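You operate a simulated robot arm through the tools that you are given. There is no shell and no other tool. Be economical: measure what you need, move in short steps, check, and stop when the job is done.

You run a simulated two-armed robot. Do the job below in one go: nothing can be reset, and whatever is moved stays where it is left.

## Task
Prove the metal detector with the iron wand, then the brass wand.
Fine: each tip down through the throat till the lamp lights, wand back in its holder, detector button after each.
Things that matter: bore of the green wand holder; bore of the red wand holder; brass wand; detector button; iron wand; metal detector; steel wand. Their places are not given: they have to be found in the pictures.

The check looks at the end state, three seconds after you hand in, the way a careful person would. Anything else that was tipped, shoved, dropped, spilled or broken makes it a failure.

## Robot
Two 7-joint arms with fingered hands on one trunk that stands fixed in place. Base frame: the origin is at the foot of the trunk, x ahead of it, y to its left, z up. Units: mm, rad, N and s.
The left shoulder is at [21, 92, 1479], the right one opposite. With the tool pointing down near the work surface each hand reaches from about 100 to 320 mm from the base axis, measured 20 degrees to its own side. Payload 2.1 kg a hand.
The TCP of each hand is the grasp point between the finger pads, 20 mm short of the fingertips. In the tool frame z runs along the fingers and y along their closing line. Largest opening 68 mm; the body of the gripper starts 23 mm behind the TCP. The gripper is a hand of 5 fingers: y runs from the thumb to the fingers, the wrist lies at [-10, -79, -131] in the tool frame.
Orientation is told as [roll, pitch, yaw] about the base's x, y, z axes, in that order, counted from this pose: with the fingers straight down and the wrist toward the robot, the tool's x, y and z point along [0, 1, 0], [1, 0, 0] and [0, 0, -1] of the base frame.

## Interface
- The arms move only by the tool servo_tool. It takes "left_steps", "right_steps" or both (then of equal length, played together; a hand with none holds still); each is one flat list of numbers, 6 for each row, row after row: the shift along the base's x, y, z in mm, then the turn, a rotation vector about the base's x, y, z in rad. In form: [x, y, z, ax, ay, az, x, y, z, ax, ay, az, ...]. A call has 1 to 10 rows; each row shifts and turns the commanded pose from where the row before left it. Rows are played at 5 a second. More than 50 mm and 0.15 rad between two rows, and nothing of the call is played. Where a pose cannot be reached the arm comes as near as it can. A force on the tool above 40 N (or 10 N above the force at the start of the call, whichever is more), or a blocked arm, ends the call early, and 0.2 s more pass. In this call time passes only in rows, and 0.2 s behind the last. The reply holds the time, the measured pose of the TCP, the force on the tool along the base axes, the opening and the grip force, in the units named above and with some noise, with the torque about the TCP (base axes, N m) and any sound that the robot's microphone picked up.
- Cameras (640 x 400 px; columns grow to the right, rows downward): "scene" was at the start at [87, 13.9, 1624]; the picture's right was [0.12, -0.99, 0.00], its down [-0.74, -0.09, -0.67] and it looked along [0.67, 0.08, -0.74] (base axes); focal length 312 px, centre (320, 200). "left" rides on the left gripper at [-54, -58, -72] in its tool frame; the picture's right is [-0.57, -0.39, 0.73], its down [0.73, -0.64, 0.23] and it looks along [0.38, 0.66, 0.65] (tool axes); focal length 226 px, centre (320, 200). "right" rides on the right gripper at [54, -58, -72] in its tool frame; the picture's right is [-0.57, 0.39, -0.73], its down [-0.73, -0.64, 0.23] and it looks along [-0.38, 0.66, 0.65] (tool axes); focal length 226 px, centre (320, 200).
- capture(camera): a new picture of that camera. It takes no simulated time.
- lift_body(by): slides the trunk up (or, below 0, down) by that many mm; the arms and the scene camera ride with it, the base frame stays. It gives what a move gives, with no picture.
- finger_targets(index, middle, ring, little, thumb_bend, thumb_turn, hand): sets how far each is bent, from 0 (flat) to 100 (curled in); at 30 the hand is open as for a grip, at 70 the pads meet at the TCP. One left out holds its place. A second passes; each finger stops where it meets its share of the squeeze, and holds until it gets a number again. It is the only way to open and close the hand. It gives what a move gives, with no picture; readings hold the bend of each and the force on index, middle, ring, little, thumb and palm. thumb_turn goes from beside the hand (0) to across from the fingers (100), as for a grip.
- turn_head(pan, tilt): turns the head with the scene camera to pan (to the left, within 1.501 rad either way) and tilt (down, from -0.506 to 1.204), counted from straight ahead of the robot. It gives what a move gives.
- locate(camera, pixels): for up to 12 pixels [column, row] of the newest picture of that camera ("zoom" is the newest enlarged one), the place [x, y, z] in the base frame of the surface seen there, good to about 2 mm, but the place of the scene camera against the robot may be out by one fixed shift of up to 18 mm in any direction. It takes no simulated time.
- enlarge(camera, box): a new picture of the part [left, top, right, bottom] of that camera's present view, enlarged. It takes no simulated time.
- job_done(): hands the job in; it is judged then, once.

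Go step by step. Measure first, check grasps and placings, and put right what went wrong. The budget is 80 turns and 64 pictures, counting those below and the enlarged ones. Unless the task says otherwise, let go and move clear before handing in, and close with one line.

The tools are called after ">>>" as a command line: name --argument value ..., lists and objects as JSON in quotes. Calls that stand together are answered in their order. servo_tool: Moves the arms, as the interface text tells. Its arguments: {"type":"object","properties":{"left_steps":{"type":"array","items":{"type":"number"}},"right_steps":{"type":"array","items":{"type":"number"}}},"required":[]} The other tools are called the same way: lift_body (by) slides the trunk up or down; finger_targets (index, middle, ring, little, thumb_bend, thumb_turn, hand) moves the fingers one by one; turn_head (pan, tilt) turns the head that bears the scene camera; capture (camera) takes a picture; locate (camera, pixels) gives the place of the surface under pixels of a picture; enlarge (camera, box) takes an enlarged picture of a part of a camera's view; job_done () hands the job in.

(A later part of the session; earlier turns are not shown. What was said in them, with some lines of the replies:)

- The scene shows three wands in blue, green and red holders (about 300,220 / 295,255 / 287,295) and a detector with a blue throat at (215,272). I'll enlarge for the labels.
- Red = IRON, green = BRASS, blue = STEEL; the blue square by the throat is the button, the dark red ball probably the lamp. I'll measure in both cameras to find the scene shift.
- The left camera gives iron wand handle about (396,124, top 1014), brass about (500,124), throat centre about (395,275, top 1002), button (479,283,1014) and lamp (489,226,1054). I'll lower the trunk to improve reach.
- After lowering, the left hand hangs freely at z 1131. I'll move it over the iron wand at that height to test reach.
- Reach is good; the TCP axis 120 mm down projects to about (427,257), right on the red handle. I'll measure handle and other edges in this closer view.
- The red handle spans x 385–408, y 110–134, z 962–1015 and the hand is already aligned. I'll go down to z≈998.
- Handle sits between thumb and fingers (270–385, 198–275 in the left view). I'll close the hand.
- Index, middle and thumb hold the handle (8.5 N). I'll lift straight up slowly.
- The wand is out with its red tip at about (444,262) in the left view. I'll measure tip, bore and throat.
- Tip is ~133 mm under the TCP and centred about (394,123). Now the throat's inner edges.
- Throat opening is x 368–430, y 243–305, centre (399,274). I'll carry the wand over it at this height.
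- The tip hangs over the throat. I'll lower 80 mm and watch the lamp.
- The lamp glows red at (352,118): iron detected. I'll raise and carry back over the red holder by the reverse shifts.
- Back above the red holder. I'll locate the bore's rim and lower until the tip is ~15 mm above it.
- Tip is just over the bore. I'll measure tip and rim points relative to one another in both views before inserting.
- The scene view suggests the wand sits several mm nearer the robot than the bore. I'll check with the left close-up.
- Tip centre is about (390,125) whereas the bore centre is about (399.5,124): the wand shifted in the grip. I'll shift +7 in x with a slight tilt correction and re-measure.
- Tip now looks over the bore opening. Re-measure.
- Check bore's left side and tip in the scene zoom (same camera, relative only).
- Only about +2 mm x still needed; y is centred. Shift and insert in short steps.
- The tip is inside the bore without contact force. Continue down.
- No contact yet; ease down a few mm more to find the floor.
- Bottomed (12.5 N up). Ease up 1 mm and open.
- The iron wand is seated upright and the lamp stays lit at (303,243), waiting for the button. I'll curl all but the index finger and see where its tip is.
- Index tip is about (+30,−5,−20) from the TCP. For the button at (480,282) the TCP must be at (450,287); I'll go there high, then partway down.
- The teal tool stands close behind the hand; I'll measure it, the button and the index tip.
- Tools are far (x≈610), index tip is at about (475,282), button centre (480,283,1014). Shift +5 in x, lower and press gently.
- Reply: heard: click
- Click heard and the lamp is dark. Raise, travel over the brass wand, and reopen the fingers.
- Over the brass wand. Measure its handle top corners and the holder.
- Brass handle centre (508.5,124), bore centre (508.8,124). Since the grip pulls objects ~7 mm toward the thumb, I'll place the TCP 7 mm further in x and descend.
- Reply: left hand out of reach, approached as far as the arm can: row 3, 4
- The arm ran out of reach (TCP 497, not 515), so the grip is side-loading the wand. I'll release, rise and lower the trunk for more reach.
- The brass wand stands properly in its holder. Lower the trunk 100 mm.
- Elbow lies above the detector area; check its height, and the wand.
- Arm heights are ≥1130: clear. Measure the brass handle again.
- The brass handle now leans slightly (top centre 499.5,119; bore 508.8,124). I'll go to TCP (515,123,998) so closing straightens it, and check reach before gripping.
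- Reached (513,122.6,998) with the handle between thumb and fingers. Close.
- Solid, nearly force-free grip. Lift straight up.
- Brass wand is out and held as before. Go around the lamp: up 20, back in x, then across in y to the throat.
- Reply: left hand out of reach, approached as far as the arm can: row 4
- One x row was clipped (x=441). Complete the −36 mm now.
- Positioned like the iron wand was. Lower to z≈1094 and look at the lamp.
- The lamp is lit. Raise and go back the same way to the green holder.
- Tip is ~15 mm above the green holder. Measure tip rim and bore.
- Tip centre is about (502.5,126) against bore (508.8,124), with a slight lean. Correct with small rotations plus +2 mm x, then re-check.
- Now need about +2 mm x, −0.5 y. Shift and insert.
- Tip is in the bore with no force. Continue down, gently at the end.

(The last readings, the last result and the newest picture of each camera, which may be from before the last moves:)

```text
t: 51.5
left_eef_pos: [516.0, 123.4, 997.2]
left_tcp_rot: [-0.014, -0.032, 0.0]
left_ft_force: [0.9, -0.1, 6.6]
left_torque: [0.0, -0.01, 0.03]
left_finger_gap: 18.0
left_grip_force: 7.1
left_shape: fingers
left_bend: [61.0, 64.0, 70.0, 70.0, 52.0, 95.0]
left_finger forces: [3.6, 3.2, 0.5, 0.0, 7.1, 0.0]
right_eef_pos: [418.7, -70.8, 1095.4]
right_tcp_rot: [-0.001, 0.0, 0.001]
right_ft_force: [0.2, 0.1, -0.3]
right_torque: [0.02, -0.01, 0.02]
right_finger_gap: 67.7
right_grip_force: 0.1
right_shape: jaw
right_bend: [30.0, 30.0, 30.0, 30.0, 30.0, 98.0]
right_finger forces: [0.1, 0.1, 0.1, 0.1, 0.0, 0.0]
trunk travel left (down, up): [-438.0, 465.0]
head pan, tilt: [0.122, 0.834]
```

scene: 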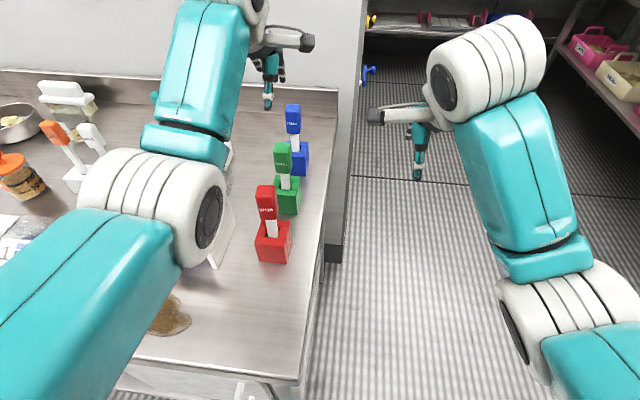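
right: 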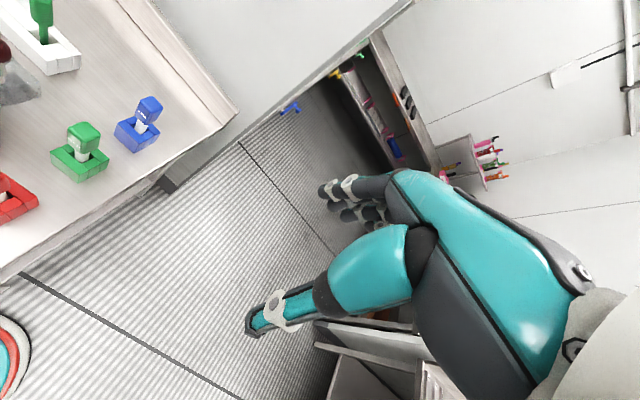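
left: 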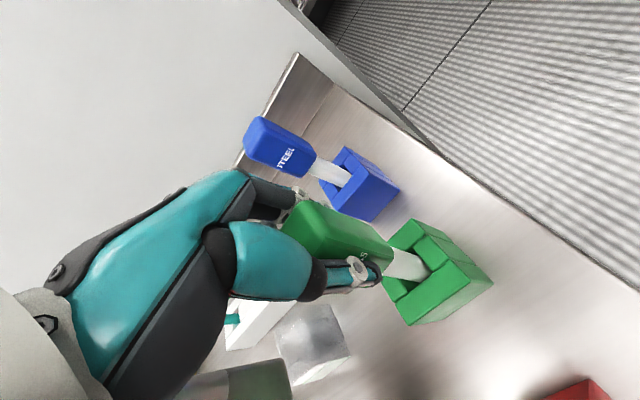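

Wand rests on the floor of the bore (6.6 N). Release and rise.

>>> finger_targets --hand "left" --index 30 --middle 30 --ring 30 --little 30 --thumb_bend 30

>>> servo_tool --left_steps '[-3, 0, 15, 0, 0, 0, -3, 0, 25, 0.006, 0.015, 0, 0, 0, 35, 0.006, 0.015, 0, 0, 0, 40, 0, 0, 0, 0, 0, 38, 0, 0, 0, 0, 0, 0, 0, 0, 0]'

>>> finger_targets --hand "left" --index 45 --middle 100 --ring 100 --little 100

>>> capture --camera "left"

```text
t: 52.5
left_eef_pos: [517.6, 122.8, 996.8]
left_tcp_rot: [-0.012, -0.031, 0.0]
left_ft_force: [0.4, 0.7, -0.3]
left_torque: [0.0, -0.01, -0.02]
left_finger_gap: 62.2
left_grip_force: 0.1
left_shape: fingers
left_bend: [30.0, 30.0, 30.0, 30.0, 30.0, 98.0]
left_finger forces: [0.0, 0.1, 0.0, 0.1, 0.0, 0.0]
right_eef_pos: [420.1, -69.9, 1095.4]
right_tcp_rot: [0.001, 0.001, 0.002]
right_ft_force: [1.2, -0.3, 1.1]
right_torque: [0.02, 0.01, 0.02]
right_finger_gap: 67.7
right_grip_force: 0.0
right_shape: jaw
right_bend: [30.0, 30.0, 30.0, 30.0, 30.0, 98.0]
right_finger forces: [0.0, 0.0, 0.0, 0.0, 0.0, 0.0]
trunk travel left (down, up): [-438.0, 465.0]
head pan, tilt: [0.122, 0.834]
```

```text
t: 53.9
left_eef_pos: [509.8, 124.2, 1150.7]
left_tcp_rot: [-0.002, 0.001, 0.0]
left_ft_force: [0.5, 0.1, 0.5]
left_torque: [-0.05, -0.04, 0.03]
left_finger_gap: 62.0
left_grip_force: 0.0
left_shape: fingers
left_bend: [30.0, 30.0, 30.0, 30.0, 30.0, 98.0]
left_finger forces: [0.0, 0.0, 0.0, 0.0, 0.0, 0.0]
right_eef_pos: [420.4, -71.3, 1094.8]
right_tcp_rot: [0.001, 0.0, 0.003]
right_ft_force: [0.2, 0.1, 0.5]
right_torque: [-0.01, 0.01, 0.03]
right_finger_gap: 67.5
right_grip_force: 0.0
right_shape: jaw
right_bend: [30.0, 30.0, 30.0, 30.0, 30.0, 98.0]
right_finger forces: [0.1, 0.0, 0.1, 0.1, 0.1, 0.1]
trunk travel left (down, up): [-438.0, 465.0]
head pan, tilt: [0.122, 0.834]
```

```text
t: 54.9
left_eef_pos: [509.9, 123.7, 1150.0]
left_tcp_rot: [-0.001, 0.0, -0.001]
left_ft_force: [0.3, -0.7, -0.1]
left_torque: [0.04, 0.02, 0.0]
left_finger_gap: 49.9
left_grip_force: 0.1
left_shape: fingers
left_bend: [45.0, 100.0, 100.0, 100.0, 30.0, 98.0]
left_finger forces: [0.1, 0.0, 0.1, 0.0, 0.1, 0.0]
right_eef_pos: [419.9, -70.5, 1095.1]
right_tcp_rot: [0.0, 0.001, 0.002]
right_ft_force: [-0.2, -0.1, 0.4]
right_torque: [-0.02, -0.02, 0.0]
right_finger_gap: 67.8
right_grip_force: 0.2
right_shape: jaw
right_bend: [30.0, 30.0, 30.0, 30.0, 30.0, 98.0]
right_finger forces: [0.0, 0.1, 0.0, 0.1, 0.0, 0.0]
trunk travel left (down, up): [-438.0, 465.0]
head pan, tilt: [0.122, 0.834]
```

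```text
11 pictures are left
```

left: 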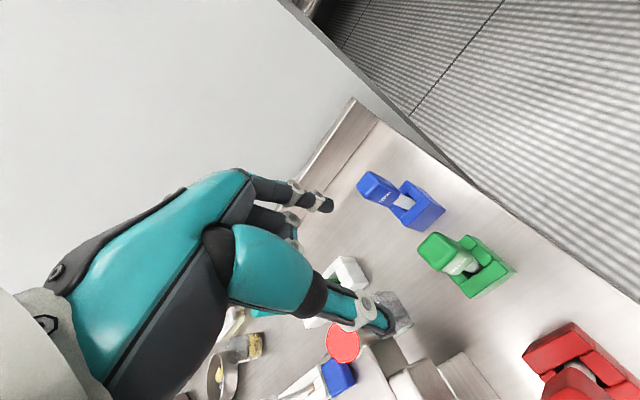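

Brass wand is seated. Travel to above the button: TCP (455,287.5), then down to ~1076.

>>> servo_tool --left_steps '[-14, 41, 0, 0, 0, 0, -14, 41, 0, 0, 0, 0, -14, 41, 0, 0, 0, 0, -13, 41, 0, 0, 0, 0, 0, 0, -40, 0, 0, 0, 0, 0, -35, 0, 0, 0, 0, 0, 0, 0, 0, 0]'

>>> capture --camera "left"

```text
t: 56.5
left_eef_pos: [454.9, 288.2, 1074.7]
left_tcp_rot: [0.001, 0.0, -0.001]
left_ft_force: [0.3, 0.8, 0.4]
left_torque: [-0.03, -0.01, -0.01]
left_finger_gap: 50.4
left_grip_force: 0.0
left_shape: fingers
left_bend: [45.0, 100.0, 100.0, 100.0, 30.0, 98.0]
left_finger forces: [0.0, 0.0, 0.1, 0.1, 0.1, 0.0]
right_eef_pos: [419.6, -70.3, 1094.8]
right_tcp_rot: [-0.001, 0.001, 0.001]
right_ft_force: [0.2, 1.1, 0.4]
right_torque: [0.0, -0.02, -0.01]
right_finger_gap: 68.0
right_grip_force: 0.1
right_shape: jaw
right_bend: [30.0, 30.0, 30.0, 30.0, 30.0, 98.0]
right_finger forces: [0.0, 0.0, 0.0, 0.0, 0.1, 0.0]
trunk travel left (down, up): [-438.0, 465.0]
head pan, tilt: [0.122, 0.834]
```

```text
10 pictures are left
```

left: 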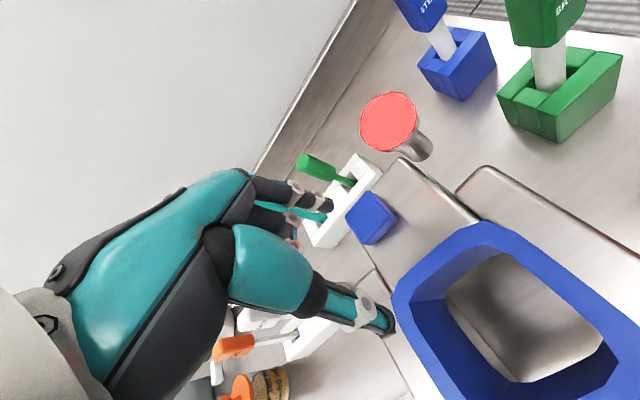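

Same pose as before the first press. Press once.

>>> servo_tool --left_steps '[0, 0, -15, 0, 0, 0, 0, 0, -15, 0, 0, 0, 0, 0, -6, 0, 0, 0, 0, 0, -3, 0, 0, 0, 0, 0, -2, 0, 0, 0, 0, 0, -2, 0, 0, 0]'

>>> capture --camera "left"

```text
t: 57.9
left_eef_pos: [455.9, 288.1, 1031.8]
left_tcp_rot: [0.0, -0.003, 0.001]
left_ft_force: [0.2, -0.4, 2.4]
left_torque: [0.01, -0.04, 0.02]
left_finger_gap: 49.9
left_grip_force: 0.5
left_shape: fingers
left_bend: [45.0, 100.0, 100.0, 100.0, 30.0, 98.0]
left_finger forces: [1.9, 0.1, 0.0, 0.1, 0.0, 0.0]
right_eef_pos: [419.9, -71.5, 1094.3]
right_tcp_rot: [0.0, -0.001, 0.002]
right_ft_force: [0.0, -0.1, 0.5]
right_torque: [0.02, -0.01, 0.0]
right_finger_gap: 67.4
right_grip_force: 0.0
right_shape: jaw
right_bend: [30.0, 30.0, 30.0, 30.0, 30.0, 98.0]
right_finger forces: [0.0, 0.0, 0.1, 0.1, 0.0, 0.0]
trunk travel left (down, up): [-438.0, 465.0]
head pan, tilt: [0.122, 0.834]
heard: click
```

```text
9 pictures are left
```

left: 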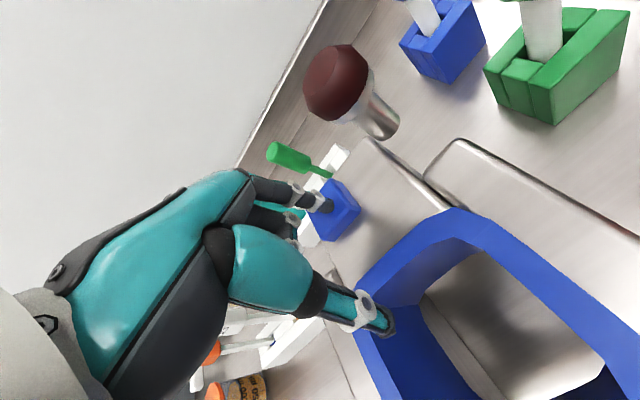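

Click again and the lamp is dark. Raise clear and check the final scene.

>>> servo_tool --left_steps '[0, 0, 20, 0, 0, 0, 0, 0, 35, 0, 0, 0, 0, 0, 40, 0, 0, 0, 0, 0, 40, 0, 0, 0, 0, 0, 35, 0, 0, 0, 0, 0, 0, 0, 0, 0]'

>>> capture --camera "left"

>>> capture --camera "scene"

```text
t: 59.3
left_eef_pos: [455.3, 287.8, 1201.0]
left_tcp_rot: [-0.001, 0.001, 0.001]
left_ft_force: [0.4, 0.2, -0.2]
left_torque: [0.03, -0.03, 0.0]
left_finger_gap: 49.8
left_grip_force: 0.1
left_shape: fingers
left_bend: [45.0, 100.0, 100.0, 100.0, 30.0, 98.0]
left_finger forces: [0.0, 0.0, 0.1, 0.0, 0.0, 0.1]
right_eef_pos: [419.8, -70.3, 1094.9]
right_tcp_rot: [0.001, 0.0, 0.002]
right_ft_force: [0.3, 0.6, -0.2]
right_torque: [-0.01, 0.02, 0.01]
right_finger_gap: 67.9
right_grip_force: 0.0
right_shape: jaw
right_bend: [30.0, 30.0, 30.0, 30.0, 30.0, 98.0]
right_finger forces: [0.1, 0.0, 0.1, 0.0, 0.0, 0.0]
trunk travel left (down, up): [-438.0, 465.0]
head pan, tilt: [0.122, 0.834]
```

```text
8 pictures are left
```

left: 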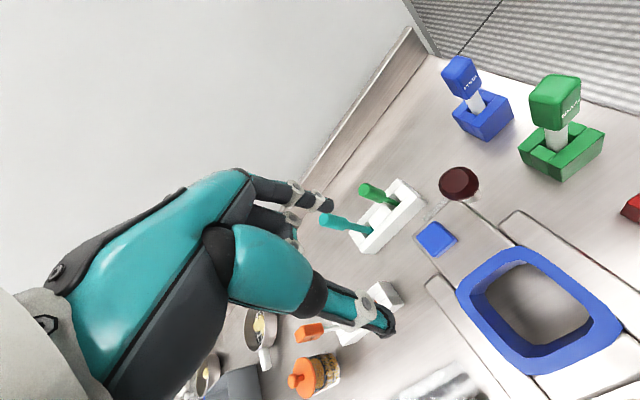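

```text
7 pictures are left
```

scene: 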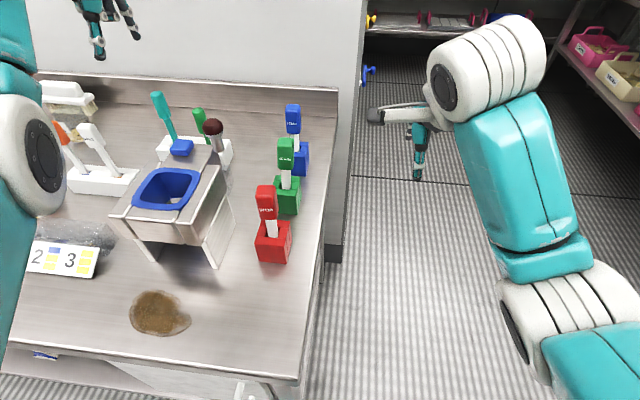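

All three wands stand in their own holders, the lamp is dark, and nothing else has moved. The hand is clear, so I'm handing in.

>>> job_done

```text
The job is handed in.
```

The detector was proved with the iron wand, then the brass wand: each tip lit the lamp, each wand went back in its holder, and a button press after each put the lamp out.
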